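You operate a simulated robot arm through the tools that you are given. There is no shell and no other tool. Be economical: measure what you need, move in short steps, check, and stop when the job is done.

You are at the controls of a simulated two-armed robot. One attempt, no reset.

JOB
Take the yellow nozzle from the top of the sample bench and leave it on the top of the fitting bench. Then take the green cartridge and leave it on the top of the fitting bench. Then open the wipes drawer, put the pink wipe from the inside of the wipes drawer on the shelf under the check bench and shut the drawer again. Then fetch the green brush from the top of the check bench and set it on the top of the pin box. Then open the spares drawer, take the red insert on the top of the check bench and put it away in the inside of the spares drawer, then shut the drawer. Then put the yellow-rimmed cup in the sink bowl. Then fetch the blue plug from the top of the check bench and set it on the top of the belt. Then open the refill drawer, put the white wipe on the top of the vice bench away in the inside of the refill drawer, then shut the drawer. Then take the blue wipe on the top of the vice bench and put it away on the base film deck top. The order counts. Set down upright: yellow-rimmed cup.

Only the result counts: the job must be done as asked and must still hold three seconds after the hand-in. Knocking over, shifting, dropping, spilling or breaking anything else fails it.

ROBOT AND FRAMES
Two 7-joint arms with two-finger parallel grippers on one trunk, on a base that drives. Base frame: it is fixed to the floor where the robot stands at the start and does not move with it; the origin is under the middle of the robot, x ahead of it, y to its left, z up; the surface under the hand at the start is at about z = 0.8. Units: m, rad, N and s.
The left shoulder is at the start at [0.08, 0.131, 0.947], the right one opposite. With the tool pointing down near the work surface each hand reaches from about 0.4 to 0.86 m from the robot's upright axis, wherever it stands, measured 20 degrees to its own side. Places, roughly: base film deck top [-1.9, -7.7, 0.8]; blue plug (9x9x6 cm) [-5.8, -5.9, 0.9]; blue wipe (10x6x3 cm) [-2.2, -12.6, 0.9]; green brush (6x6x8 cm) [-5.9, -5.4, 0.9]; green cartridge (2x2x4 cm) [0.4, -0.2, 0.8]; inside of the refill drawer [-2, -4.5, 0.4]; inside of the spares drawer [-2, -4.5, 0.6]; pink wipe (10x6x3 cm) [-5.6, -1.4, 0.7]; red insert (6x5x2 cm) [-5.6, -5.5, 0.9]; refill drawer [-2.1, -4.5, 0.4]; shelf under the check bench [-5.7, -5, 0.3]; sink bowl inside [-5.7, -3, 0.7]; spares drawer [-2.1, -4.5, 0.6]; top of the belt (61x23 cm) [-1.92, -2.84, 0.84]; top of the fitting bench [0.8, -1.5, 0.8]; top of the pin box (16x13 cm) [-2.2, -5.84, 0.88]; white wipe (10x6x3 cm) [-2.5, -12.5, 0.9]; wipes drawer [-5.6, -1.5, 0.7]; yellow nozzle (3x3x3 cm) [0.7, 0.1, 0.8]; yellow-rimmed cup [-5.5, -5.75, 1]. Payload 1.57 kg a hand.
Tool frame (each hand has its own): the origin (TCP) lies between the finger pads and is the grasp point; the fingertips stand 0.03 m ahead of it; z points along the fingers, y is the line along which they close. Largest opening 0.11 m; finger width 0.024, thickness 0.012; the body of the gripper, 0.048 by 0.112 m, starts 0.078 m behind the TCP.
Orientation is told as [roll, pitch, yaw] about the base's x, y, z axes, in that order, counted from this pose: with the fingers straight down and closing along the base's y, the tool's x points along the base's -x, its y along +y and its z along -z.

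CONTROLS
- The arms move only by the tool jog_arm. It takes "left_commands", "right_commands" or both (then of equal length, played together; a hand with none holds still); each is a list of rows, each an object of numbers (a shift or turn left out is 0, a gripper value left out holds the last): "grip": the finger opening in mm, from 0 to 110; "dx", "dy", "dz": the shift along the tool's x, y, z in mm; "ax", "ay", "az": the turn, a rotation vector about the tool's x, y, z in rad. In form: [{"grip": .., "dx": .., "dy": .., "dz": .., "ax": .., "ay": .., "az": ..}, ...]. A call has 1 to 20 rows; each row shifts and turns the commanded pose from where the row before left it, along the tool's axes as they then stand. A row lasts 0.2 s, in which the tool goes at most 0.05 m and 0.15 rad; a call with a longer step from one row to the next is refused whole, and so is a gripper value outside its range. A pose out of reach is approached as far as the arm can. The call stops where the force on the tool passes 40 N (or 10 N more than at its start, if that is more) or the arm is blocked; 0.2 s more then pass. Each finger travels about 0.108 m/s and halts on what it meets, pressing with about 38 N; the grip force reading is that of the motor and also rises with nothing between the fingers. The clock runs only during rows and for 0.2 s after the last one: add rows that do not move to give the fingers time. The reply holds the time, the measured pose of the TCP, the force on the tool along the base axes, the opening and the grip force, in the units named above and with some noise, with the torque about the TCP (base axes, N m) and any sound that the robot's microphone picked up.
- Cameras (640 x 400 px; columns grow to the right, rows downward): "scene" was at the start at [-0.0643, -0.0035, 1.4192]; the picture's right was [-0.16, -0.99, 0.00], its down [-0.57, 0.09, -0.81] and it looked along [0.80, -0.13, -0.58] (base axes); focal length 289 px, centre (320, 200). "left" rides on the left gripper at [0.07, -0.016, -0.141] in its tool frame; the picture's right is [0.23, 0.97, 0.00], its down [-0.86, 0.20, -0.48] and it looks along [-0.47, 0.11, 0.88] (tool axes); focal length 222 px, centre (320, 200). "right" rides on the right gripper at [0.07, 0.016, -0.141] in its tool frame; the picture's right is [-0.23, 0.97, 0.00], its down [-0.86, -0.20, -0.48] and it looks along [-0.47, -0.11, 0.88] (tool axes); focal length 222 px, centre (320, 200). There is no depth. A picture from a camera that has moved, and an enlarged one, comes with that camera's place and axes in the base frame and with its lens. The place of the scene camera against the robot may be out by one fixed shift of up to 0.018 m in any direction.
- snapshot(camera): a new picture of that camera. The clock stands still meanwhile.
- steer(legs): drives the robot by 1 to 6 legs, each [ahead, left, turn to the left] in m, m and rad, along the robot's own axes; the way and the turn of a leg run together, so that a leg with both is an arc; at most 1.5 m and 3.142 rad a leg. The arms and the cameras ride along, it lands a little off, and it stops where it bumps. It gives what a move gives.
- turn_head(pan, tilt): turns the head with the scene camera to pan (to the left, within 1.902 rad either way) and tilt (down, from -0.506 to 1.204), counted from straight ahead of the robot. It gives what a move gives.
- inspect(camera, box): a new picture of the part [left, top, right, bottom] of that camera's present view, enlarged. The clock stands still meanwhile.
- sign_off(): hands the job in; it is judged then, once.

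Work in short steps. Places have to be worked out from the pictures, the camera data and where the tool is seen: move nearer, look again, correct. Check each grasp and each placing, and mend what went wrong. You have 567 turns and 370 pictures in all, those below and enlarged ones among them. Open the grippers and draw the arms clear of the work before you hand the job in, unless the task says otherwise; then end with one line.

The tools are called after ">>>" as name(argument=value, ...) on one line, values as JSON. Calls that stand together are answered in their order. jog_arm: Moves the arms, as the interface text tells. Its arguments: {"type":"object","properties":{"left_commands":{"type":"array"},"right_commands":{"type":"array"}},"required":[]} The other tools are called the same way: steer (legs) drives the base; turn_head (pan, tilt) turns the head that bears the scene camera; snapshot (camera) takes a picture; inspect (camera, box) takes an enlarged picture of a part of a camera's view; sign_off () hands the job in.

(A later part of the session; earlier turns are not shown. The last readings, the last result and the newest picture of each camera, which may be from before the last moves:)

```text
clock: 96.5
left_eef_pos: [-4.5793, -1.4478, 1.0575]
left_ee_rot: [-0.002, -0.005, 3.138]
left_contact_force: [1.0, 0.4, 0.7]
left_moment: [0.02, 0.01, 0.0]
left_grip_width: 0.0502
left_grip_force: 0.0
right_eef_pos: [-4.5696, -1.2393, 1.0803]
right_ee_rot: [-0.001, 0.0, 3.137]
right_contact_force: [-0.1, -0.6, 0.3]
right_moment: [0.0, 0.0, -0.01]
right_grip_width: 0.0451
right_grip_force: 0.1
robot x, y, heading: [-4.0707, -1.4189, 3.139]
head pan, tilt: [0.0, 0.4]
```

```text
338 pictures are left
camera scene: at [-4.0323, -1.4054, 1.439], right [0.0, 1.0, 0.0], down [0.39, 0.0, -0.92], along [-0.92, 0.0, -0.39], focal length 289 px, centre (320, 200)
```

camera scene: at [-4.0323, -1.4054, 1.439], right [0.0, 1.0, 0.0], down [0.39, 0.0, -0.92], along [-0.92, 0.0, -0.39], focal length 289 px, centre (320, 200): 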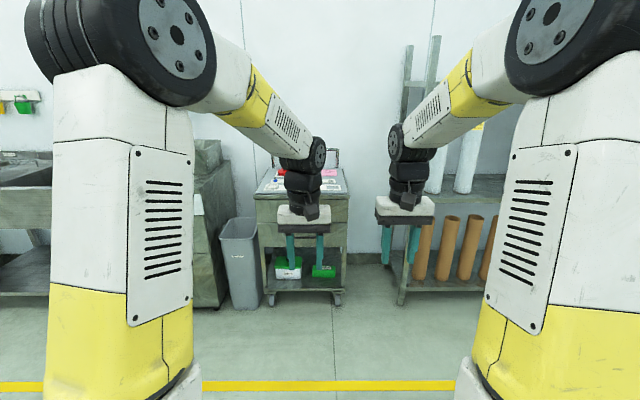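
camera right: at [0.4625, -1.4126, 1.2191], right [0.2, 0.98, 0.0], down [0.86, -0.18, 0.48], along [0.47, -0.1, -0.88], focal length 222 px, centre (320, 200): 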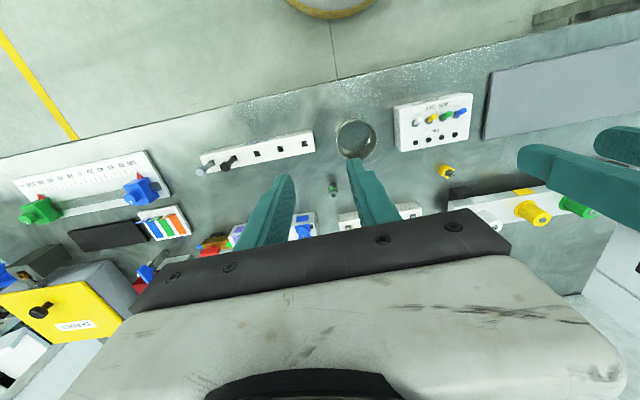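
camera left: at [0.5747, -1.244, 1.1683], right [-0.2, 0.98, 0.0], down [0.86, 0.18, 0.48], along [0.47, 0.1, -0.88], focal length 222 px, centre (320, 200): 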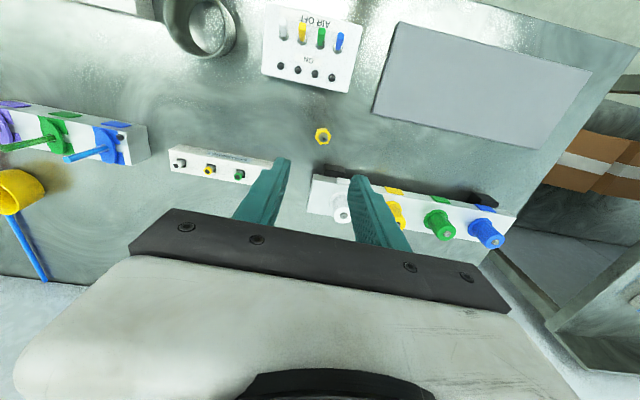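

Cabinet front is near x = -5.45, y = -1.5. I'll raise/spread the hands for a clear view and drive closer.

>>> jog_arm(left_commands=[{"dy": 45}, {"dy": 45}, {"dy": 45}, {"dy": 30}, {}], right_commands=[{"dy": -45}, {"dy": -30}, {"dy": 0}, {}, {}])

>>> steer(legs=[[0.45, 0, 0]])

>>> turn_head(pan=0.0, tilt=0.6)

>>> snapshot(camera="scene")

```text
clock: 97.8
left_eef_pos: [-4.5765, -1.6121, 1.0565]
left_ee_rot: [-0.001, -0.006, 3.138]
left_contact_force: [-0.9, 0.7, 0.0]
left_moment: [-0.02, 0.0, 0.0]
left_grip_width: 0.0503
left_grip_force: 0.1
right_eef_pos: [-4.5679, -1.1675, 1.0801]
right_ee_rot: [0.0, 0.0, 3.138]
right_contact_force: [-0.4, 0.7, -0.2]
right_moment: [0.01, -0.03, -0.01]
right_grip_width: 0.0449
right_grip_force: 0.0
robot x, y, heading: [-4.0692, -1.4161, 3.143]
head pan, tilt: [0.0, 0.4]
```

```text
clock: 100.5
left_eef_pos: [-5.0355, -1.614, 1.0571]
left_ee_rot: [-0.002, -0.006, -3.14]
left_contact_force: [0.2, 0.0, -1.1]
left_moment: [0.01, 0.05, 0.0]
left_grip_width: 0.05
left_grip_force: 0.1
right_eef_pos: [-5.0285, -1.1683, 1.0799]
right_ee_rot: [0.0, 0.0, -3.141]
right_contact_force: [-0.3, -0.1, 0.8]
right_moment: [-0.01, -0.03, 0.0]
right_grip_width: 0.045
right_grip_force: 0.0
robot x, y, heading: [-4.5286, -1.415, -3.143]
head pan, tilt: [0.0, 0.4]
```

```text
clock: 101.2
left_eef_pos: [-5.0363, -1.6151, 1.0565]
left_ee_rot: [-0.001, -0.004, -3.139]
left_contact_force: [-0.4, 0.0, 0.5]
left_moment: [0.01, -0.02, 0.03]
left_grip_width: 0.05
left_grip_force: 0.0
right_eef_pos: [-5.0284, -1.1682, 1.0811]
right_ee_rot: [-0.002, -0.001, -3.14]
right_contact_force: [-0.5, -0.1, -0.3]
right_moment: [-0.02, 0.0, 0.04]
right_grip_width: 0.045
right_grip_force: 0.1
robot x, y, heading: [-4.5295, -1.4157, -3.143]
head pan, tilt: [0.0, 0.6]
```

```text
337 pictures are left
camera scene: at [-4.4888, -1.4048, 1.4208], right [0.0, 1.0, 0.0], down [0.56, 0.0, -0.83], along [-0.83, 0.0, -0.56], focal length 289 px, centre (320, 200)
```

scene: 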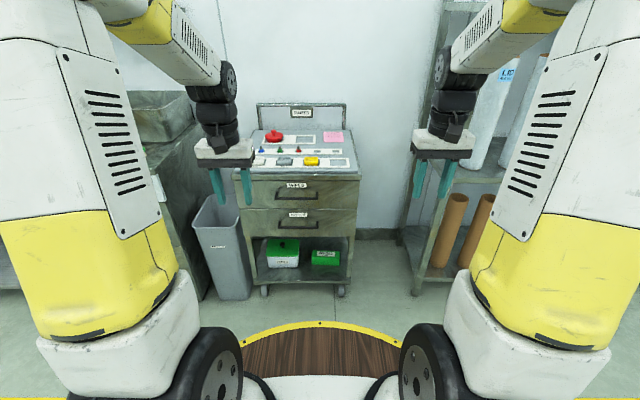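

>>> inspect(camera="scene", box=[220, 90, 380, 300])

>>> inspect(camera="scene", box=[240, 160, 370, 241])

```text
1.90 times, centred on (300, 195) of scene
camera zoom: at [-4.4888, -1.4048, 1.4208], right [0.0, 1.0, 0.0], down [0.56, 0.0, -0.83], along [-0.83, 0.0, -0.56], focal length 551 px, centre (358, 210)
```

zoom: 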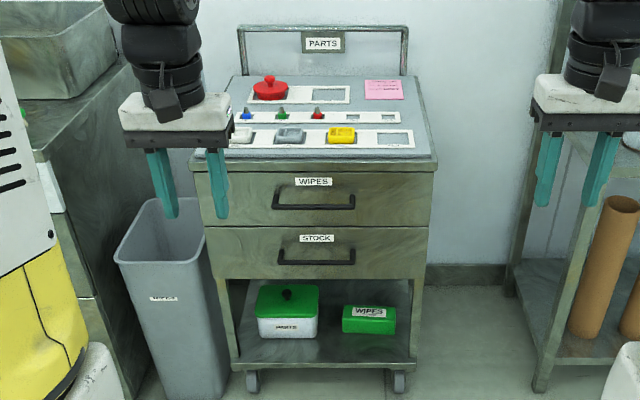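

```text
4.92 times, centred on (305, 200) of scene
camera zoom: at [-4.4888, -1.4048, 1.4208], right [0.0, 1.0, 0.0], down [0.56, 0.0, -0.83], along [-0.83, 0.0, -0.56], focal length 1424 px, centre (394, 198)
```

zoom: 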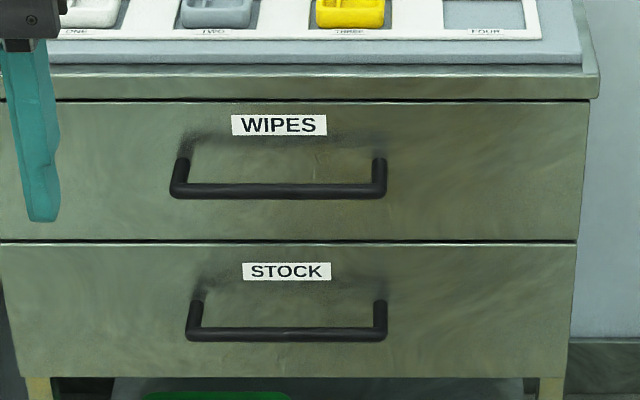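

The WIPES handle is a horizontal bar standing off the drawer. I'll turn the left hand to point forward with the fingers closing vertically, which also lets its camera look at the handle.

>>> jog_arm(left_commands=[{"dx": -40, "dz": 10}, {"dx": -40, "dz": 10}, {"dx": -40, "dz": 10}, {"ay": -0.143}, {"ay": -0.143}, {"ay": -0.143}, {"ay": -0.143}, {"ay": -0.143}, {"ay": -0.143}, {"ay": -0.143}, {"ay": -0.143}, {"ay": -0.143}, {"ay": -0.143}, {"ay": -0.14}, {}])

>>> snapshot(camera="left")

>>> snapshot(camera="scene")

```text
clock: 104.5
left_eef_pos: [-5.1558, -1.6147, 1.0256]
left_ee_rot: [-2.901, -1.566, -0.238]
left_contact_force: [0.7, -0.3, -0.6]
left_moment: [0.02, -0.01, 0.01]
left_grip_width: 0.0501
left_grip_force: 0.1
right_eef_pos: [-5.029, -1.1682, 1.0797]
right_ee_rot: [-0.002, 0.0, -3.142]
right_contact_force: [-0.5, 0.5, 0.5]
right_moment: [-0.01, 0.03, 0.01]
right_grip_width: 0.0448
right_grip_force: 0.0
robot x, y, heading: [-4.5279, -1.4176, -3.138]
head pan, tilt: [0.0, 0.6]
```

```text
334 pictures are left
camera left: at [-5.0144, -1.5985, 0.9554], right [0.0, -0.97, -0.23], down [0.48, -0.2, 0.85], along [-0.88, -0.11, 0.47], focal length 222 px, centre (320, 200)
```

left: 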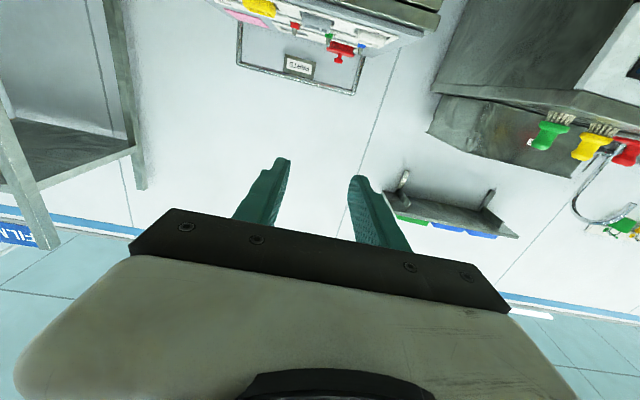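

```text
333 pictures are left
camera scene: at [-4.4887, -1.4047, 1.4207], right [0.0, 1.0, 0.0], down [0.57, 0.0, -0.82], along [-0.82, 0.0, -0.57], focal length 289 px, centre (320, 200)
```

scene: 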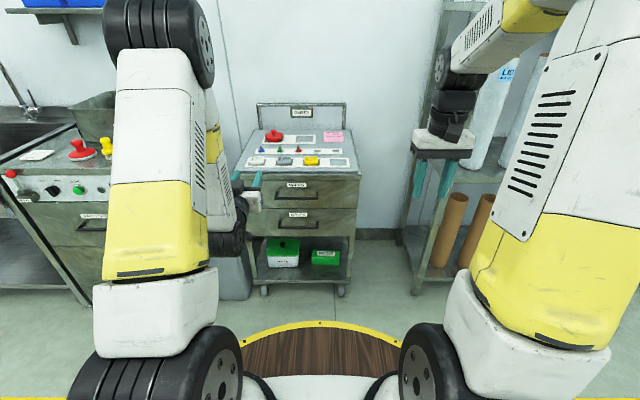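

The pitch worked. Now the roll by 90° so the fingers close vertically.

>>> jog_arm(left_commands=[{"az": 0.143}, {"az": 0.143}, {"az": 0.143}, {"az": 0.143}, {"az": 0.143}, {"az": 0.143}, {"az": 0.143}, {"az": 0.143}, {"az": 0.143}, {"az": 0.143}, {"az": 0.14}, {}])

>>> snapshot(camera="left")

>>> snapshot(camera="scene")

```text
clock: 107.0
left_eef_pos: [-5.1571, -1.6161, 1.027]
left_ee_rot: [1.575, 0.001, 1.572]
left_contact_force: [0.9, 0.1, -0.2]
left_moment: [-0.03, 0.0, -0.02]
left_grip_width: 0.0501
left_grip_force: 0.0
right_eef_pos: [-5.029, -1.1685, 1.0795]
right_ee_rot: [0.0, 0.0, -3.141]
right_contact_force: [0.5, 0.2, 0.1]
right_moment: [0.0, -0.02, 0.01]
right_grip_width: 0.0449
right_grip_force: 0.0
robot x, y, heading: [-4.528, -1.4164, -3.143]
head pan, tilt: [0.0, 0.6]
```

```text
332 pictures are left
camera left: at [-5.0142, -1.685, 1.01], right [0.0, -0.23, 0.97], down [0.48, 0.86, 0.2], along [-0.88, 0.46, 0.11], focal length 222 px, centre (320, 200)
```

left: 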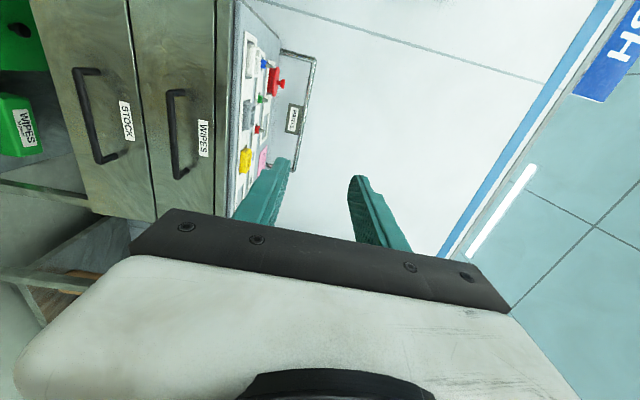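

```text
331 pictures are left
camera scene: at [-4.4888, -1.4047, 1.4207], right [0.0, 1.0, 0.0], down [0.57, 0.0, -0.82], along [-0.82, 0.0, -0.57], focal length 289 px, centre (320, 200)
```

scene: 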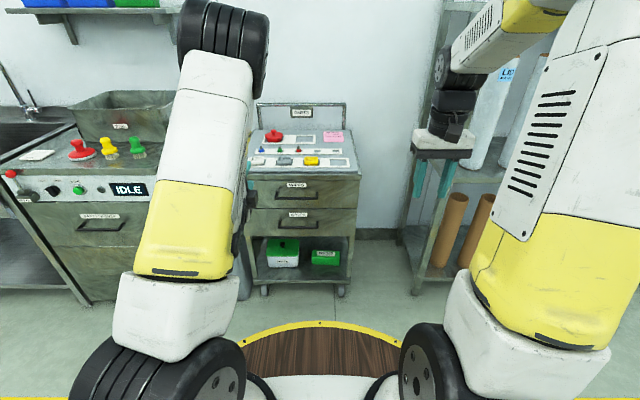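

I'll inspect the handle in the left camera for exact pixel positions.

>>> inspect(camera="left", box=[60, 50, 260, 200])

```text
2.67 times, centred on (160, 125) of left
camera zoom: at [-5.0142, -1.685, 1.01], right [0.0, -0.23, 0.97], down [0.48, 0.86, 0.2], along [-0.88, 0.46, 0.11], focal length 592 px, centre (747, 400)
```

zoom: 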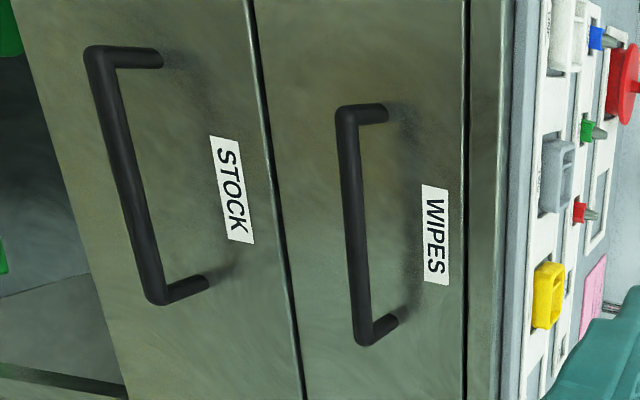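

Bar looks to be near (-5.46, -1.52, 0.75). I lower the hand to that height, staying clear, then drive 0.15 m nearer and look again.

>>> jog_arm(left_commands=[{"dy": -40, "dx": -13.5}, {"dy": -40, "dx": -13.5}, {"dy": -40, "dx": -13.5}, {"dy": -40, "dx": -13.5}, {"dy": -40, "dx": -13.5}, {"dy": -40, "dx": -13.5}, {"dy": -37, "dx": -13.5}, {}])

>>> steer(legs=[[0.12, 0, 0]])

>>> snapshot(camera="left")

>>> snapshot(camera="scene")

```text
clock: 108.8
left_eef_pos: [-5.1563, -1.5198, 0.7478]
left_ee_rot: [1.573, -0.006, 1.573]
left_contact_force: [0.3, 0.0, -0.4]
left_moment: [0.02, -0.01, -0.02]
left_grip_width: 0.0501
left_grip_force: 0.1
right_eef_pos: [-5.0291, -1.1696, 1.0794]
right_ee_rot: [-0.001, 0.0, -3.141]
right_contact_force: [0.6, 0.5, -0.9]
right_moment: [-0.01, 0.03, 0.02]
right_grip_width: 0.0452
right_grip_force: 0.0
robot x, y, heading: [-4.5308, -1.4141, -3.138]
head pan, tilt: [0.0, 0.6]
```

```text
clock: 110.1
left_eef_pos: [-5.276, -1.518, 0.7488]
left_ee_rot: [1.574, -0.001, 1.57]
left_contact_force: [0.0, 0.3, 0.4]
left_moment: [0.01, 0.0, 0.0]
left_grip_width: 0.0501
left_grip_force: 0.1
right_eef_pos: [-5.147, -1.1703, 1.0792]
right_ee_rot: [0.0, 0.0, -3.138]
right_contact_force: [-0.4, 0.5, -0.1]
right_moment: [0.0, -0.03, 0.02]
right_grip_width: 0.0452
right_grip_force: 0.0
robot x, y, heading: [-4.6466, -1.4204, -3.137]
head pan, tilt: [0.0, 0.6]
```

```text
329 pictures are left
camera left: at [-5.1341, -1.5891, 0.7314], right [0.0, -0.23, 0.97], down [0.48, 0.86, 0.2], along [-0.88, 0.46, 0.11], focal length 222 px, centre (320, 200)
```

left: 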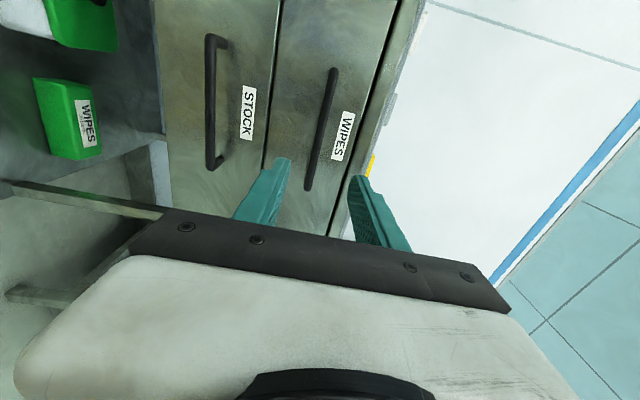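

```text
328 pictures are left
camera scene: at [-4.6069, -1.4049, 1.4207], right [0.0, 1.0, 0.0], down [0.57, 0.0, -0.82], along [-0.82, 0.0, -0.57], focal length 289 px, centre (320, 200)
```

scene: 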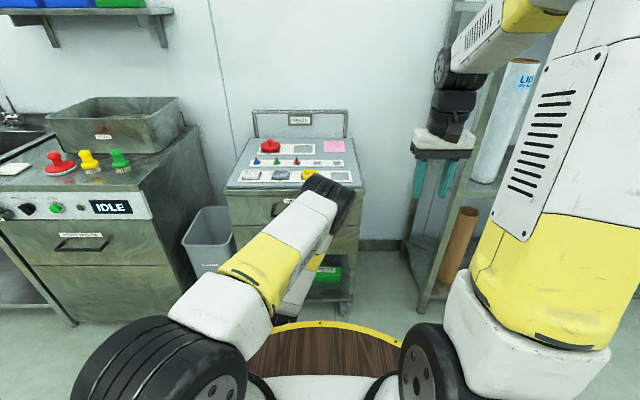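

Two rays put the bar at (-5.47, -1.527, 0.747) with the drawer face at about -5.52. I advance the open fingers around it.

>>> jog_arm(left_commands=[{"dz": 40, "dy": -1}, {"dz": 40, "dy": -1}, {"dz": 40}, {"dz": 40}, {"dz": 27}, {}])

>>> snapshot(camera="left")

```text
clock: 111.5
left_eef_pos: [-5.4633, -1.5202, 0.7479]
left_ee_rot: [1.574, -0.001, 1.572]
left_contact_force: [-0.6, 0.8, -0.3]
left_moment: [0.01, -0.01, 0.02]
left_grip_width: 0.0502
left_grip_force: 0.1
right_eef_pos: [-5.1467, -1.1697, 1.0805]
right_ee_rot: [-0.001, -0.002, -3.139]
right_contact_force: [-0.8, 0.0, -0.8]
right_moment: [0.02, 0.01, 0.01]
right_grip_width: 0.0449
right_grip_force: 0.0
robot x, y, heading: [-4.6452, -1.4148, -3.14]
head pan, tilt: [0.0, 0.6]
```

```text
327 pictures are left
camera left: at [-5.3213, -1.5908, 0.731], right [0.0, -0.23, 0.97], down [0.48, 0.86, 0.2], along [-0.88, 0.46, 0.11], focal length 222 px, centre (320, 200)
```

left: 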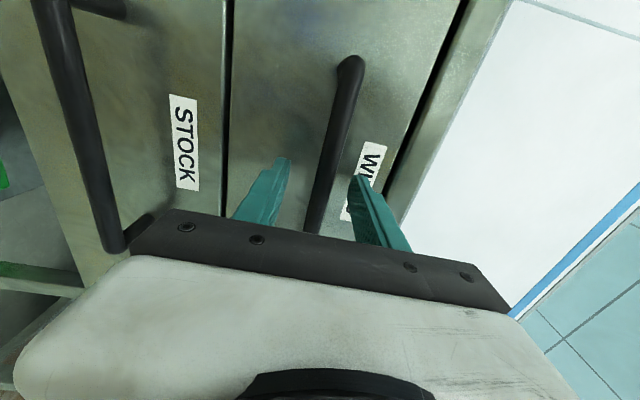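

The bar runs between the fingers. Close, then pull back gently.

>>> jog_arm(left_commands=[{"grip": 20}, {"grip": 5}, {"grip": 5}, {"grip": 5}, {"dz": -15}, {"dz": -15}, {"dz": -20}, {}])

>>> snapshot(camera="left")

```text
clock: 113.3
left_eef_pos: [-5.4141, -1.5214, 0.7494]
left_ee_rot: [1.582, -0.002, 1.575]
left_contact_force: [-1.1, -13.2, 33.2]
left_moment: [-0.17, 0.12, 0.0]
left_grip_width: 0.014
left_grip_force: 30.5
right_eef_pos: [-5.1465, -1.1702, 1.0806]
right_ee_rot: [0.0, 0.0, -3.139]
right_contact_force: [-0.1, 0.3, 0.2]
right_moment: [0.0, -0.05, -0.01]
right_grip_width: 0.0448
right_grip_force: 0.1
robot x, y, heading: [-4.6476, -1.4154, -3.139]
head pan, tilt: [0.0, 0.6]
```

```text
326 pictures are left
camera left: at [-5.2726, -1.5902, 0.7308], right [0.01, -0.23, 0.97], down [0.48, 0.86, 0.2], along [-0.88, 0.46, 0.12], focal length 222 px, centre (320, 200)
```

left: 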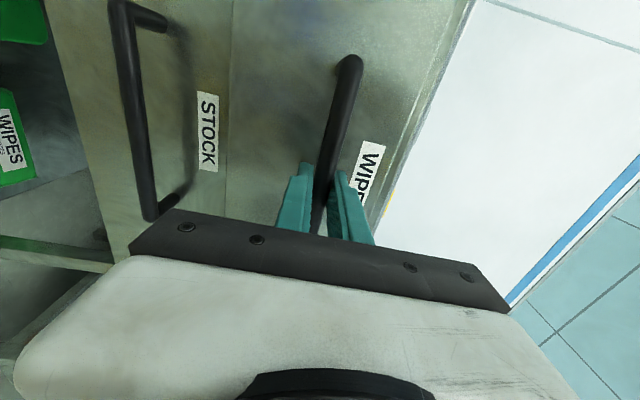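

The drawer is coming. The hand presses down a bit, so I correct upward and keep pulling.

>>> jog_arm(left_commands=[{"dy": 2.5, "dx": 1.5}, {"dz": -25}, {"dz": -25}, {"dz": -25}, {"dz": -25}, {"dz": -25}, {"dz": -25}, {}])

>>> snapshot(camera="scene")

```text
clock: 115.1
left_eef_pos: [-5.2615, -1.5202, 0.749]
left_ee_rot: [1.57, -0.002, 1.573]
left_contact_force: [1.3, -2.0, 11.1]
left_moment: [-0.26, -0.04, 0.18]
left_grip_width: 0.0138
left_grip_force: 30.5
right_eef_pos: [-5.1476, -1.1688, 1.0805]
right_ee_rot: [0.0, 0.001, -3.14]
right_contact_force: [-0.1, -0.5, -0.4]
right_moment: [0.0, 0.04, 0.0]
right_grip_width: 0.0448
right_grip_force: 0.1
robot x, y, heading: [-4.6468, -1.4158, -3.141]
head pan, tilt: [0.0, 0.6]
```

```text
325 pictures are left
camera scene: at [-4.6065, -1.4049, 1.4207], right [0.0, 1.0, 0.0], down [0.56, 0.0, -0.83], along [-0.83, 0.0, -0.56], focal length 289 px, centre (320, 200)
```

scene: 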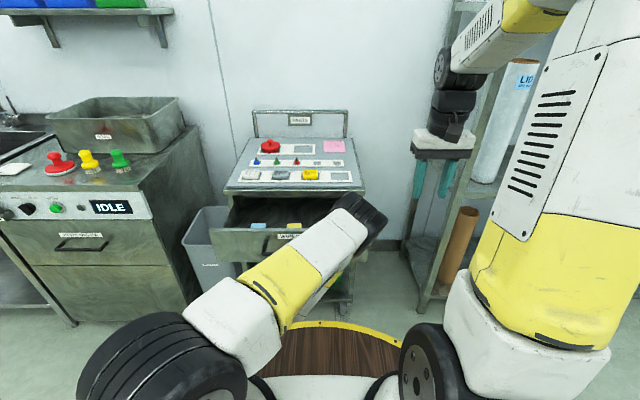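

The drawer is open about 20 cm. I pull 5 cm more, then release and back off.

>>> jog_arm(left_commands=[{"dz": -25}, {"dz": -25}, {}, {"grip": 30}, {"grip": 50}, {}, {"dz": -30}, {"dz": -30}, {}])

>>> snapshot(camera="left")

```text
clock: 117.1
left_eef_pos: [-5.158, -1.5235, 0.7494]
left_ee_rot: [1.579, -0.003, 1.574]
left_contact_force: [-0.7, 0.0, -1.3]
left_moment: [-0.04, -0.02, 0.0]
left_grip_width: 0.05
left_grip_force: 0.2
right_eef_pos: [-5.1499, -1.1688, 1.0786]
right_ee_rot: [0.0, 0.005, -3.14]
right_contact_force: [0.0, -1.0, -0.3]
right_moment: [-0.01, -0.02, 0.02]
right_grip_width: 0.045
right_grip_force: 0.1
robot x, y, heading: [-4.6454, -1.4171, -3.135]
head pan, tilt: [0.0, 0.6]
```

```text
324 pictures are left
camera left: at [-5.0157, -1.5927, 0.732], right [0.01, -0.23, 0.97], down [0.48, 0.86, 0.2], along [-0.88, 0.46, 0.12], focal length 222 px, centre (320, 200)
```

left: 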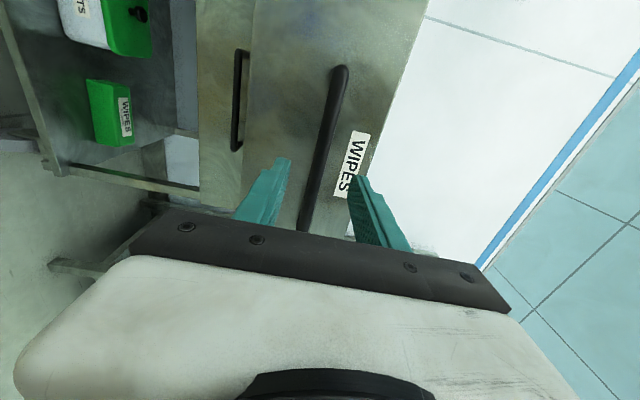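

Released; the drawer stays open. I move the left hand aside, and bring the right hand above the drawer to look in.

>>> jog_arm(left_commands=[{"dz": -20, "dx": 30}, {"dx": 45}, {"dx": 45}, {"dx": 45}, {"dx": 30}, {}], right_commands=[{"dx": -30, "dy": 40}, {"dx": -30, "dy": 40}, {"dx": -30, "dy": 40}, {"dx": -20, "dy": 40}, {}, {}])

>>> snapshot(camera="right")

>>> snapshot(camera="scene")

```text
clock: 118.5
left_eef_pos: [-5.157, -1.7037, 0.7528]
left_ee_rot: [1.571, -0.004, 1.577]
left_contact_force: [-0.3, 0.0, 0.3]
left_moment: [0.01, -0.01, 0.0]
left_grip_width: 0.0499
left_grip_force: 0.1
left hand out of reach, approached as far as the arm can: row 4, 5
right_eef_pos: [-5.2559, -1.3286, 1.0814]
right_ee_rot: [0.001, 0.001, -3.139]
right_contact_force: [0.1, -1.1, 0.5]
right_moment: [0.01, -0.01, 0.01]
right_grip_width: 0.0453
right_grip_force: 0.0
robot x, y, heading: [-4.6487, -1.4153, -3.138]
head pan, tilt: [0.0, 0.6]
```

```text
323 pictures are left
camera right: at [-5.1862, -1.3458, 1.2217], right [-0.23, -0.97, 0.0], down [-0.86, 0.2, 0.48], along [-0.47, 0.11, -0.88], focal length 222 px, centre (320, 200)
```

right: 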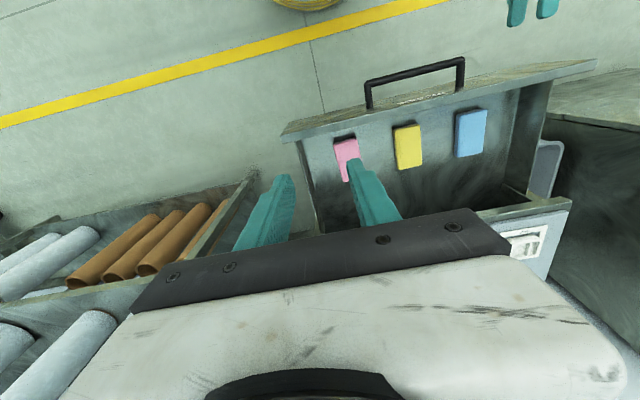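

```text
322 pictures are left
camera scene: at [-4.6069, -1.4049, 1.4207], right [0.0, 1.0, 0.0], down [0.57, 0.0, -0.82], along [-0.82, 0.0, -0.57], focal length 289 px, centre (320, 200)
```

scene: 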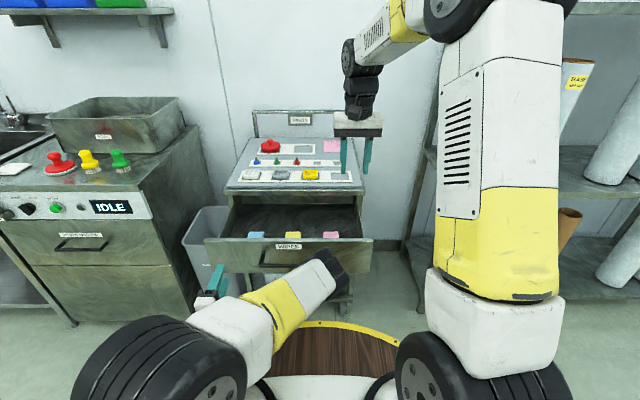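

The pink wipe lies at about (-5.37, -1.37). I move the right hand above it, opening to 90 mm, and look again.

>>> jog_arm(right_commands=[{"grip": 90, "dx": -28, "dy": 10.5, "dz": 30}, {"dx": -28, "dy": 10.5, "dz": 30}, {"dx": -28, "dy": 10.5, "dz": 35}, {"dx": -28, "dy": 10.5, "dz": 35}, {}])

>>> snapshot(camera="right")

```text
clock: 119.7
left_eef_pos: [-5.1565, -1.7035, 0.7542]
left_ee_rot: [1.572, -0.003, 1.578]
left_contact_force: [0.1, 0.6, 0.2]
left_moment: [0.0, 0.0, 0.0]
left_grip_width: 0.0501
left_grip_force: 0.2
right_eef_pos: [-5.3686, -1.3687, 0.9524]
right_ee_rot: [0.0, -0.001, -3.14]
right_contact_force: [0.9, -0.8, -0.1]
right_moment: [0.02, 0.01, 0.0]
right_grip_width: 0.0899
right_grip_force: 0.0
robot x, y, heading: [-4.6441, -1.4138, -3.136]
head pan, tilt: [0.0, 0.6]
```

```text
321 pictures are left
camera right: at [-5.2983, -1.386, 1.0933], right [-0.23, -0.97, 0.0], down [-0.86, 0.2, 0.48], along [-0.47, 0.11, -0.88], focal length 222 px, centre (320, 200)
```

right: 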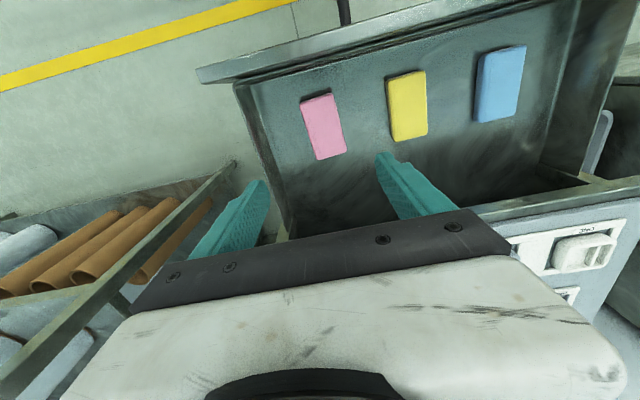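

Wipe centre at (-5.369, -1.376), top about z 0.707. Descend around it.

>>> jog_arm(right_commands=[{"dy": 6, "dz": 45}, {"dz": 45}, {"dz": 45}, {"dz": 45}, {"dz": 30}, {"dz": 18}, {}])

>>> snapshot(camera="right")

```text
clock: 121.3
left_eef_pos: [-5.1569, -1.7031, 0.754]
left_ee_rot: [1.572, -0.004, 1.578]
left_contact_force: [0.1, 0.3, 0.6]
left_moment: [-0.01, 0.02, 0.02]
left_grip_width: 0.0501
left_grip_force: 0.1
right_eef_pos: [-5.3705, -1.3778, 0.7215]
right_ee_rot: [-0.001, 0.0, -3.14]
right_contact_force: [0.1, -0.9, -0.2]
right_moment: [0.0, 0.02, -0.03]
right_grip_width: 0.0902
right_grip_force: 0.0
robot x, y, heading: [-4.6469, -1.4198, -3.139]
head pan, tilt: [0.0, 0.6]
```

```text
320 pictures are left
camera right: at [-5.2987, -1.3941, 0.8617], right [-0.23, -0.97, 0.0], down [-0.86, 0.2, 0.48], along [-0.47, 0.11, -0.88], focal length 222 px, centre (320, 200)
```

right: 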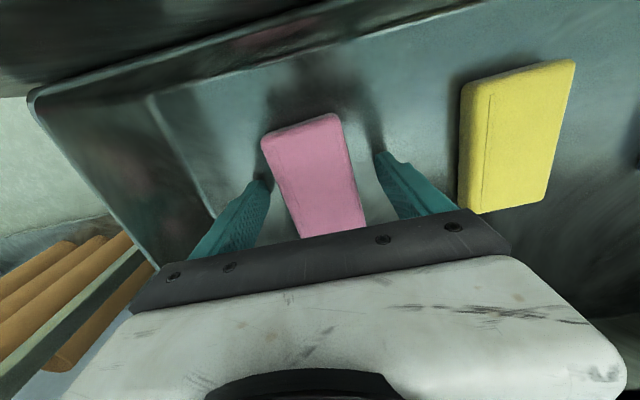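

Centred between the fingers. Lower 6 mm, close, and lift.

>>> jog_arm(right_commands=[{"dz": 6}, {"grip": 70}, {"grip": 50}, {"grip": 40}, {"grip": 40}, {"dz": -40}, {"dz": -45}, {"dz": -45}, {"dz": -45}, {"dz": -45}, {"dz": -45}, {}])

>>> snapshot(camera="right")

```text
clock: 122.0
left_eef_pos: [-5.1559, -1.7027, 0.7533]
left_ee_rot: [1.573, -0.002, 1.577]
left_contact_force: [-0.1, 0.7, -0.2]
left_moment: [-0.02, 0.01, -0.03]
left_grip_width: 0.0501
left_grip_force: 0.0
right_eef_pos: [-5.3736, -1.3762, 0.72]
right_ee_rot: [-0.001, -0.01, -3.139]
right_contact_force: [-0.7, 0.0, 4.1]
right_moment: [0.02, 0.07, 0.03]
right_grip_width: 0.0591
right_grip_force: 4.9
robot x, y, heading: [-4.6437, -1.4202, -3.138]
head pan, tilt: [0.0, 0.6]
stopped in row 3 (right hand): the force on the tool passed its limit at 43 N (the readings are from after the stop); the commanded pose is now the measured one
```

```text
319 pictures are left
camera right: at [-5.3015, -1.3929, 0.8606], right [-0.23, -0.97, 0.0], down [-0.85, 0.2, 0.49], along [-0.47, 0.11, -0.87], focal length 222 px, centre (320, 200)
```

right: 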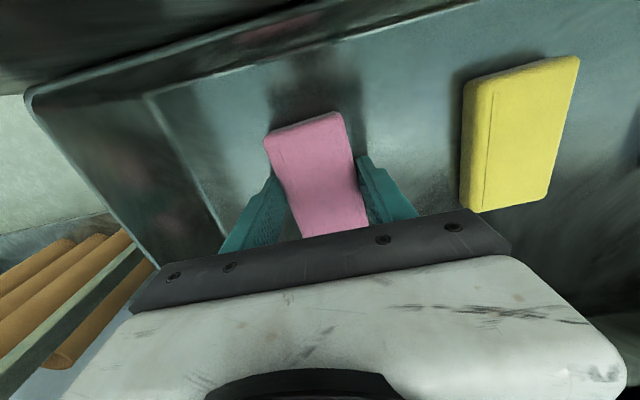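

Fingertips touched the drawer floor; raise 1 mm, finish closing, then lift.

>>> jog_arm(right_commands=[{"dz": -1}, {"grip": 45}, {"grip": 40}, {"grip": 40}, {}])

>>> jog_arm(right_commands=[{"dz": -40}, {"dz": -45}, {"dz": -45}, {"dz": -45}, {"dz": -45}, {"dz": -45}, {}])

>>> snapshot(camera="right")

```text
clock: 123.2
left_eef_pos: [-5.1541, -1.7023, 0.754]
left_ee_rot: [1.572, -0.002, 1.578]
left_contact_force: [-0.3, -0.4, -0.4]
left_moment: [-0.05, -0.02, 0.03]
left_grip_width: 0.05
left_grip_force: 0.1
right_eef_pos: [-5.3724, -1.3752, 0.7214]
right_ee_rot: [-0.002, -0.009, -3.141]
right_contact_force: [-0.1, -0.6, 4.4]
right_moment: [-0.01, 0.06, 0.12]
right_grip_width: 0.0575
right_grip_force: 38.1
robot x, y, heading: [-4.6468, -1.4134, -3.14]
head pan, tilt: [0.0, 0.6]
```

```text
clock: 124.8
left_eef_pos: [-5.156, -1.7032, 0.7543]
left_ee_rot: [1.573, -0.003, 1.576]
left_contact_force: [-0.2, 1.0, -0.4]
left_moment: [-0.01, -0.01, -0.02]
left_grip_width: 0.05
left_grip_force: 0.0
right_eef_pos: [-5.3715, -1.3724, 0.9873]
right_ee_rot: [0.001, -0.008, -3.142]
right_contact_force: [-0.4, -0.1, -0.3]
right_moment: [0.0, -0.01, -0.04]
right_grip_width: 0.0565
right_grip_force: 38.1
robot x, y, heading: [-4.6459, -1.4153, -3.145]
head pan, tilt: [0.0, 0.6]
```

```text
318 pictures are left
camera right: at [-5.2997, -1.3906, 1.1274], right [-0.23, -0.97, 0.0], down [-0.85, 0.2, 0.49], along [-0.47, 0.11, -0.87], focal length 222 px, centre (320, 200)
```

right: 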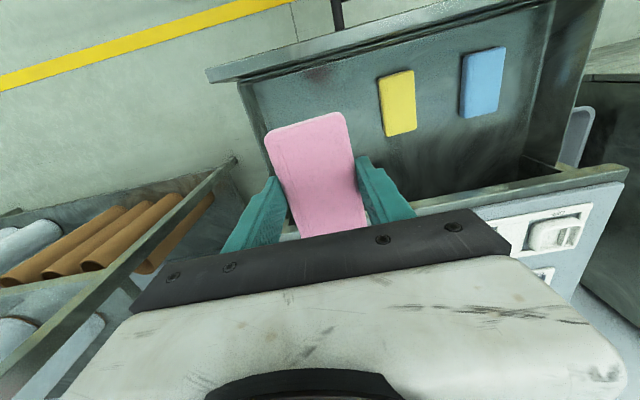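

Pink wipe held. Now I pull the right hand in, back off and slide left along the wall to the check bench at y about -5.

>>> jog_arm(right_commands=[{"dx": 40}, {"dx": 40}, {"dx": 40}, {"dx": 40, "dy": -20}, {"dy": -40}, {}])

>>> steer(legs=[[-0.45, 0, 0], [0, 1.3, 0], [0, 1.3, 0]])

>>> turn_head(pan=0.5, tilt=0.5)

>>> snapshot(camera="scene")

```text
clock: 126.2
left_eef_pos: [-5.1567, -1.7028, 0.7546]
left_ee_rot: [1.573, -0.001, 1.577]
left_contact_force: [-0.7, 0.4, 0.1]
left_moment: [0.02, 0.04, 0.01]
left_grip_width: 0.0501
left_grip_force: 0.0
right_eef_pos: [-5.2065, -1.3186, 0.9846]
right_ee_rot: [-0.001, -0.008, -3.142]
right_contact_force: [-0.1, 0.5, -0.8]
right_moment: [-0.02, 0.02, 0.03]
right_grip_width: 0.0567
right_grip_force: 38.6
robot x, y, heading: [-4.6476, -1.4155, -3.142]
head pan, tilt: [0.0, 0.6]
```

```text
clock: 141.3
left_eef_pos: [-4.7083, -4.3563, 0.753]
left_ee_rot: [1.57, -0.002, 1.586]
left_contact_force: [-0.1, -0.7, 0.4]
left_moment: [0.02, -0.02, -0.01]
left_grip_width: 0.0502
left_grip_force: 0.0
right_eef_pos: [-4.7637, -3.9723, 0.9841]
right_ee_rot: [0.001, -0.009, -3.131]
right_contact_force: [0.0, -0.4, -0.1]
right_moment: [-0.03, -0.02, 0.03]
right_grip_width: 0.0564
right_grip_force: 38.6
robot x, y, heading: [-4.2048, -4.0588, -3.135]
head pan, tilt: [0.0, 0.6]
```

```text
clock: 142.2
left_eef_pos: [-4.7078, -4.3551, 0.7551]
left_ee_rot: [1.572, 0.0, 1.587]
left_contact_force: [-0.1, -0.3, -0.1]
left_moment: [0.0, 0.0, -0.03]
left_grip_width: 0.05
left_grip_force: 0.0
right_eef_pos: [-4.764, -3.9722, 0.9836]
right_ee_rot: [-0.001, -0.008, -3.132]
right_contact_force: [0.3, -0.5, -0.4]
right_moment: [0.03, -0.01, 0.0]
right_grip_width: 0.0563
right_grip_force: 37.4
robot x, y, heading: [-4.2007, -4.0644, -3.128]
head pan, tilt: [0.499, 0.499]
```

```text
317 pictures are left
camera scene: at [-4.1526, -4.0951, 1.4298], right [-0.49, 0.87, 0.0], down [0.42, 0.23, -0.88], along [-0.77, -0.43, -0.48], focal length 289 px, centre (320, 200)
```

scene: 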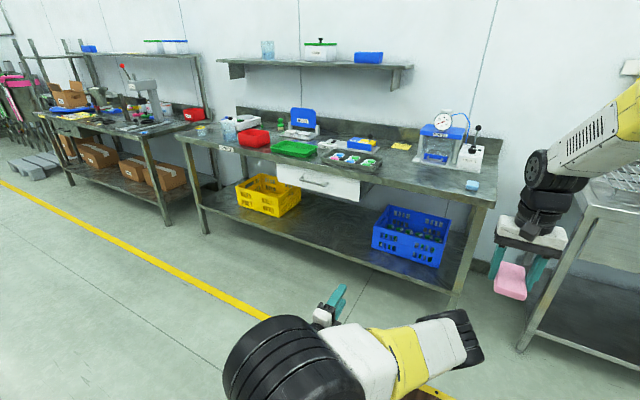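

The shelf under the check bench is free between the two baskets (y from about -4.5 to -5.25); the drawer hangs above y -4.6..-5.0. I'll aim for y about -5.1. First lift and retract the left hand, slide left, and test lowering the right hand in free space.

>>> jog_arm(left_commands=[{"dy": 40}, {"dy": 40}, {"dy": 40, "dz": -15}, {"dy": 40, "dz": -15}, {"dy": 40, "dz": -15}, {"dy": 40, "dz": -20}, {"dy": 40, "dz": -20}, {}])

>>> steer(legs=[[0, 1.15, 0.0]])

>>> jog_arm(right_commands=[{"dz": 45}, {"dz": 45}, {"dz": 45}, {"dz": 45}, {"dz": 45}, {"dz": 45}, {"dz": 45}, {"dz": 45}, {"dz": 45}, {"dz": 45}, {"dz": 45}, {"dz": 45}, {}])

>>> turn_head(pan=-0.2, tilt=0.6)

>>> snapshot(camera="scene")

>>> snapshot(camera="right")

```text
clock: 144.0
left_eef_pos: [-4.7235, -4.3947, 0.9762]
left_ee_rot: [1.573, -0.002, 1.588]
left_contact_force: [-0.4, 0.0, -1.1]
left_moment: [-0.01, 0.01, -0.01]
left_grip_width: 0.0501
left_grip_force: 0.1
left hand out of reach, approached as far as the arm can: row 4, 5, 6, 7
right_eef_pos: [-4.7633, -3.9719, 0.9853]
right_ee_rot: [0.0, -0.009, -3.131]
right_contact_force: [1.0, -0.9, -0.1]
right_moment: [0.02, -0.01, -0.01]
right_grip_width: 0.0568
right_grip_force: 37.5
robot x, y, heading: [-4.2013, -4.0619, -3.133]
head pan, tilt: [0.499, 0.499]
```

```text
clock: 149.9
left_eef_pos: [-4.7216, -5.5364, 0.9745]
left_ee_rot: [1.572, -0.004, 1.574]
left_contact_force: [0.2, 0.0, -0.2]
left_moment: [0.03, -0.03, 0.0]
left_grip_width: 0.0503
left_grip_force: 0.1
right_eef_pos: [-4.7569, -5.114, 0.985]
right_ee_rot: [0.0, -0.009, 3.141]
right_contact_force: [0.6, 0.0, -0.1]
right_moment: [-0.01, 0.05, 0.02]
right_grip_width: 0.0563
right_grip_force: 38.0
robot x, y, heading: [-4.197, -5.2123, 3.134]
head pan, tilt: [0.499, 0.499]
```

```text
clock: 152.7
left_eef_pos: [-4.7222, -5.5374, 0.9752]
left_ee_rot: [1.573, -0.002, 1.575]
left_contact_force: [0.3, 0.8, 0.4]
left_moment: [-0.01, -0.02, -0.04]
left_grip_width: 0.0502
left_grip_force: 0.0
right_eef_pos: [-4.7612, -5.1162, 0.4431]
right_ee_rot: [-0.002, -0.006, 3.139]
right_contact_force: [0.1, -0.2, -0.1]
right_moment: [-0.01, -0.03, -0.01]
right_grip_width: 0.0565
right_grip_force: 37.6
robot x, y, heading: [-4.1939, -5.2155, 3.142]
head pan, tilt: [0.499, 0.499]
```

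```text
clock: 153.8
left_eef_pos: [-4.721, -5.5365, 0.9753]
left_ee_rot: [1.572, -0.003, 1.574]
left_contact_force: [0.4, -0.6, 0.3]
left_moment: [-0.03, -0.04, 0.0]
left_grip_width: 0.0502
left_grip_force: 0.2
right_eef_pos: [-4.7609, -5.1177, 0.4425]
right_ee_rot: [-0.001, -0.008, 3.141]
right_contact_force: [0.0, -0.6, 0.4]
right_moment: [0.01, 0.01, 0.04]
right_grip_width: 0.0566
right_grip_force: 38.4
robot x, y, heading: [-4.197, -5.2129, 3.14]
head pan, tilt: [-0.201, 0.6]
```

```text
316 pictures are left
camera scene: at [-4.1543, -5.1847, 1.4208], right [0.2, 0.98, 0.0], down [0.55, -0.11, -0.83], along [-0.81, 0.16, -0.57], focal length 289 px, centre (320, 200)
```

scene: 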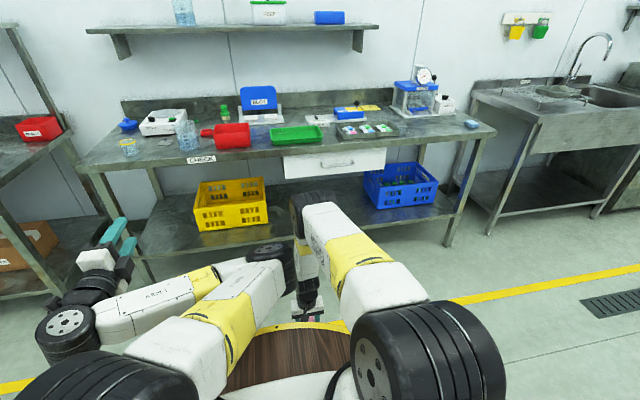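

```text
315 pictures are left
camera right: at [-4.6883, -5.1338, 0.5831], right [-0.23, -0.97, 0.0], down [-0.85, 0.2, 0.49], along [-0.47, 0.11, -0.87], focal length 222 px, centre (320, 200)
```

right: 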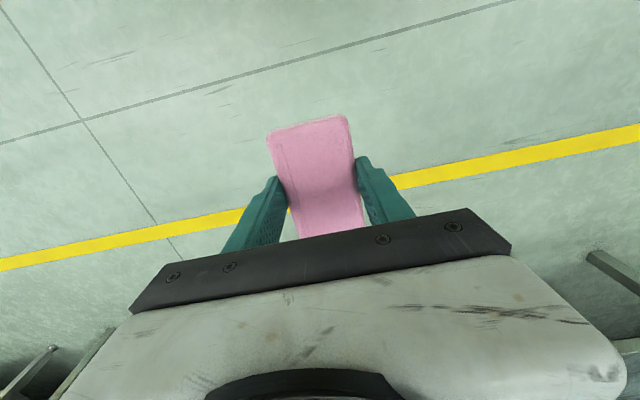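

With the hand this close in, the elbow leads the hand and would hit the bench. I extend the hand outward to about 0.75 m so the arm straightens, and look again.

>>> jog_arm(right_commands=[{"dx": -40}, {"dx": -40}, {"dx": -40}, {"dx": -40}, {"dx": -30}, {"dz": 40}, {"dz": 30}, {}])

>>> snapshot(camera="scene")

```text
clock: 155.6
left_eef_pos: [-4.7205, -5.5364, 0.9761]
left_ee_rot: [1.572, -0.001, 1.576]
left_contact_force: [0.1, 0.2, -0.2]
left_moment: [0.0, 0.01, -0.06]
left_grip_width: 0.05
left_grip_force: 0.1
right_eef_pos: [-4.8782, -5.1045, 0.4142]
right_ee_rot: [-0.001, -0.009, 3.14]
right_contact_force: [-0.6, -1.2, -0.6]
right_moment: [0.0, 0.0, 0.02]
right_grip_width: 0.0566
right_grip_force: 38.0
right hand out of reach, approached as far as the arm can: row 4, 5, 6, 7
robot x, y, heading: [-4.1969, -5.2131, 3.137]
head pan, tilt: [-0.201, 0.6]
```

```text
314 pictures are left
camera scene: at [-4.1543, -5.1846, 1.4207], right [0.2, 0.98, 0.0], down [0.55, -0.11, -0.82], along [-0.81, 0.17, -0.57], focal length 289 px, centre (320, 200)
```

scene: 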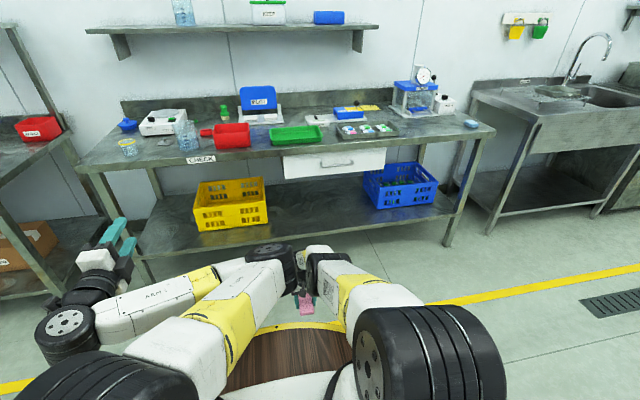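

Reach with the hand vertical ends at z 0.41. I'll tilt the hand forward by about 0.6 rad, which brings the wrist back and lets the wipe get lower.

>>> jog_arm(right_commands=[{"ay": -0.15}, {"ay": -0.15}, {"ay": -0.15}, {"ay": -0.15}, {"dx": 16, "dz": 23}, {"dx": 16, "dz": 23}, {"dx": 8, "dz": 12}, {}])

>>> snapshot(camera="scene")

```text
clock: 157.4
left_eef_pos: [-4.7217, -5.5363, 0.9758]
left_ee_rot: [1.573, -0.003, 1.573]
left_contact_force: [0.3, 0.4, 0.0]
left_moment: [0.0, 0.03, -0.03]
left_grip_width: 0.05
left_grip_force: 0.0
right_eef_pos: [-4.8803, -5.105, 0.3589]
right_ee_rot: [0.0, -0.607, 3.14]
right_contact_force: [0.5, 0.2, 0.0]
right_moment: [0.03, -0.02, -0.02]
right_grip_width: 0.0564
right_grip_force: 38.5
right hand out of reach, approached as far as the arm can: row 7
robot x, y, heading: [-4.1966, -5.2096, 3.141]
head pan, tilt: [-0.201, 0.6]
```

```text
313 pictures are left
camera scene: at [-4.1543, -5.1847, 1.4207], right [0.2, 0.98, 0.0], down [0.55, -0.11, -0.82], along [-0.81, 0.17, -0.57], focal length 289 px, centre (320, 200)
```

scene: 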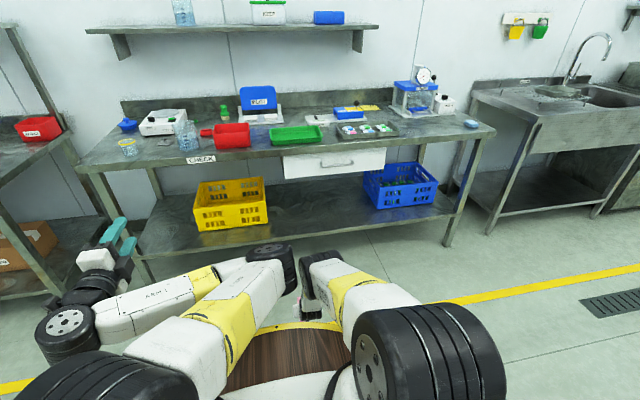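

Tilted, the wipe's bottom is at about z 0.31. Drive toward the bench in steps, checking the clearance.

>>> steer(legs=[[0.4, 0, 0]])

>>> snapshot(camera="right")

>>> snapshot(camera="scene")

```text
clock: 159.9
left_eef_pos: [-5.1229, -5.5367, 0.9751]
left_ee_rot: [1.572, -0.002, 1.573]
left_contact_force: [0.6, 0.2, 0.2]
left_moment: [-0.01, -0.02, 0.01]
left_grip_width: 0.0502
left_grip_force: 0.2
right_eef_pos: [-5.2806, -5.1042, 0.3571]
right_ee_rot: [-0.001, -0.607, 3.14]
right_contact_force: [-0.3, 0.1, -0.6]
right_moment: [0.02, 0.03, 0.01]
right_grip_width: 0.0567
right_grip_force: 37.6
robot x, y, heading: [-4.5967, -5.2137, 3.141]
head pan, tilt: [-0.201, 0.6]
```

```text
312 pictures are left
camera right: at [-5.1412, -5.122, 0.4345], right [-0.19, -0.97, 0.13], down [-0.43, 0.2, 0.88], along [-0.88, 0.11, -0.45], focal length 222 px, centre (320, 200)
```

right: 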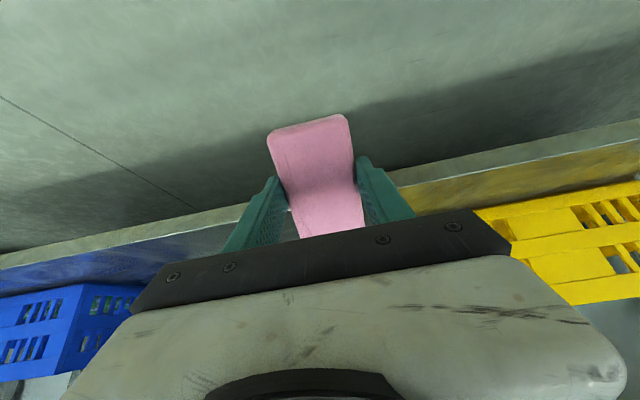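

```text
311 pictures are left
camera scene: at [-4.555, -5.1839, 1.4207], right [0.2, 0.98, 0.0], down [0.55, -0.11, -0.82], along [-0.81, 0.17, -0.57], focal length 289 px, centre (320, 200)
```

scene: 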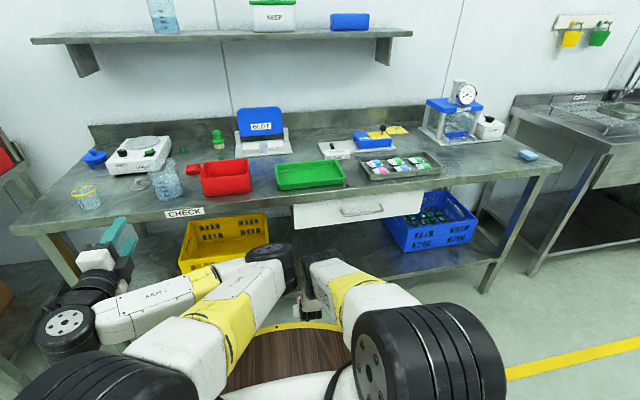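

The bench drawer hangs right above, so more tilt gives more room for the wrist. I tilt the hand to about 0.95 rad and raise it a little before entering.

>>> jog_arm(right_commands=[{"ay": -0.12}, {"ay": -0.12}, {"ay": -0.11}, {"dx": -28.6, "dz": -20}, {}])

>>> snapshot(camera="scene")

>>> snapshot(camera="right")

```text
clock: 161.1
left_eef_pos: [-5.1234, -5.5351, 0.9759]
left_ee_rot: [1.573, -0.002, 1.573]
left_contact_force: [-0.3, 0.0, 0.2]
left_moment: [0.0, 0.0, 0.02]
left_grip_width: 0.0505
left_grip_force: 0.0
right_eef_pos: [-5.3043, -5.1188, 0.4355]
right_ee_rot: [0.0, -0.9, 3.139]
right_contact_force: [0.9, 0.6, 0.3]
right_moment: [-0.04, -0.02, 0.01]
right_grip_width: 0.0566
right_grip_force: 38.5
right hand out of reach, approached as far as the arm can: row 1, 2, 3
robot x, y, heading: [-4.599, -5.2096, 3.142]
head pan, tilt: [-0.201, 0.6]
```

```text
310 pictures are left
camera scene: at [-4.5549, -5.1839, 1.4207], right [0.2, 0.98, 0.0], down [0.55, -0.11, -0.82], along [-0.81, 0.17, -0.57], focal length 289 px, centre (320, 200)
```

scene: 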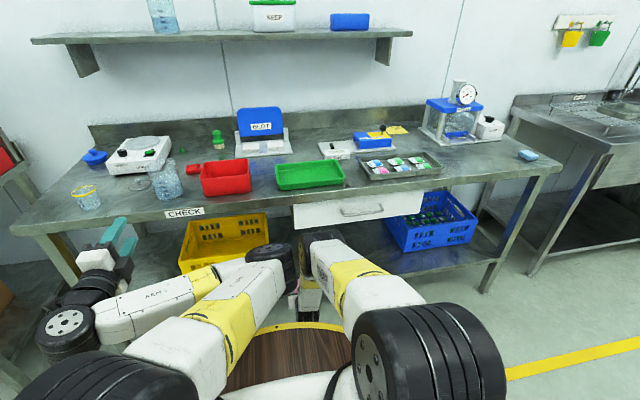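

```text
309 pictures are left
camera right: at [-5.1488, -5.1372, 0.4682], right [-0.15, -0.97, 0.18], down [-0.16, 0.2, 0.97], along [-0.98, 0.11, -0.18], focal length 222 px, centre (320, 200)
```

right: 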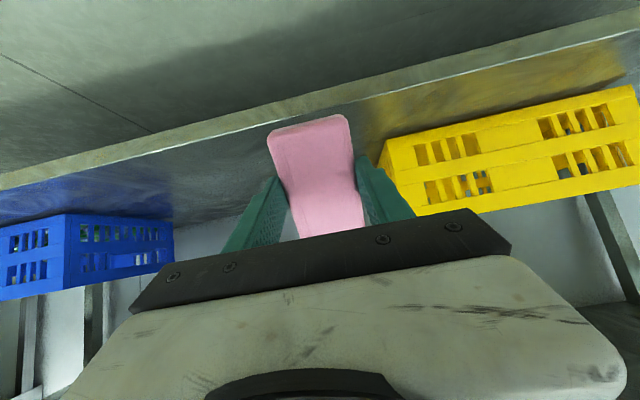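

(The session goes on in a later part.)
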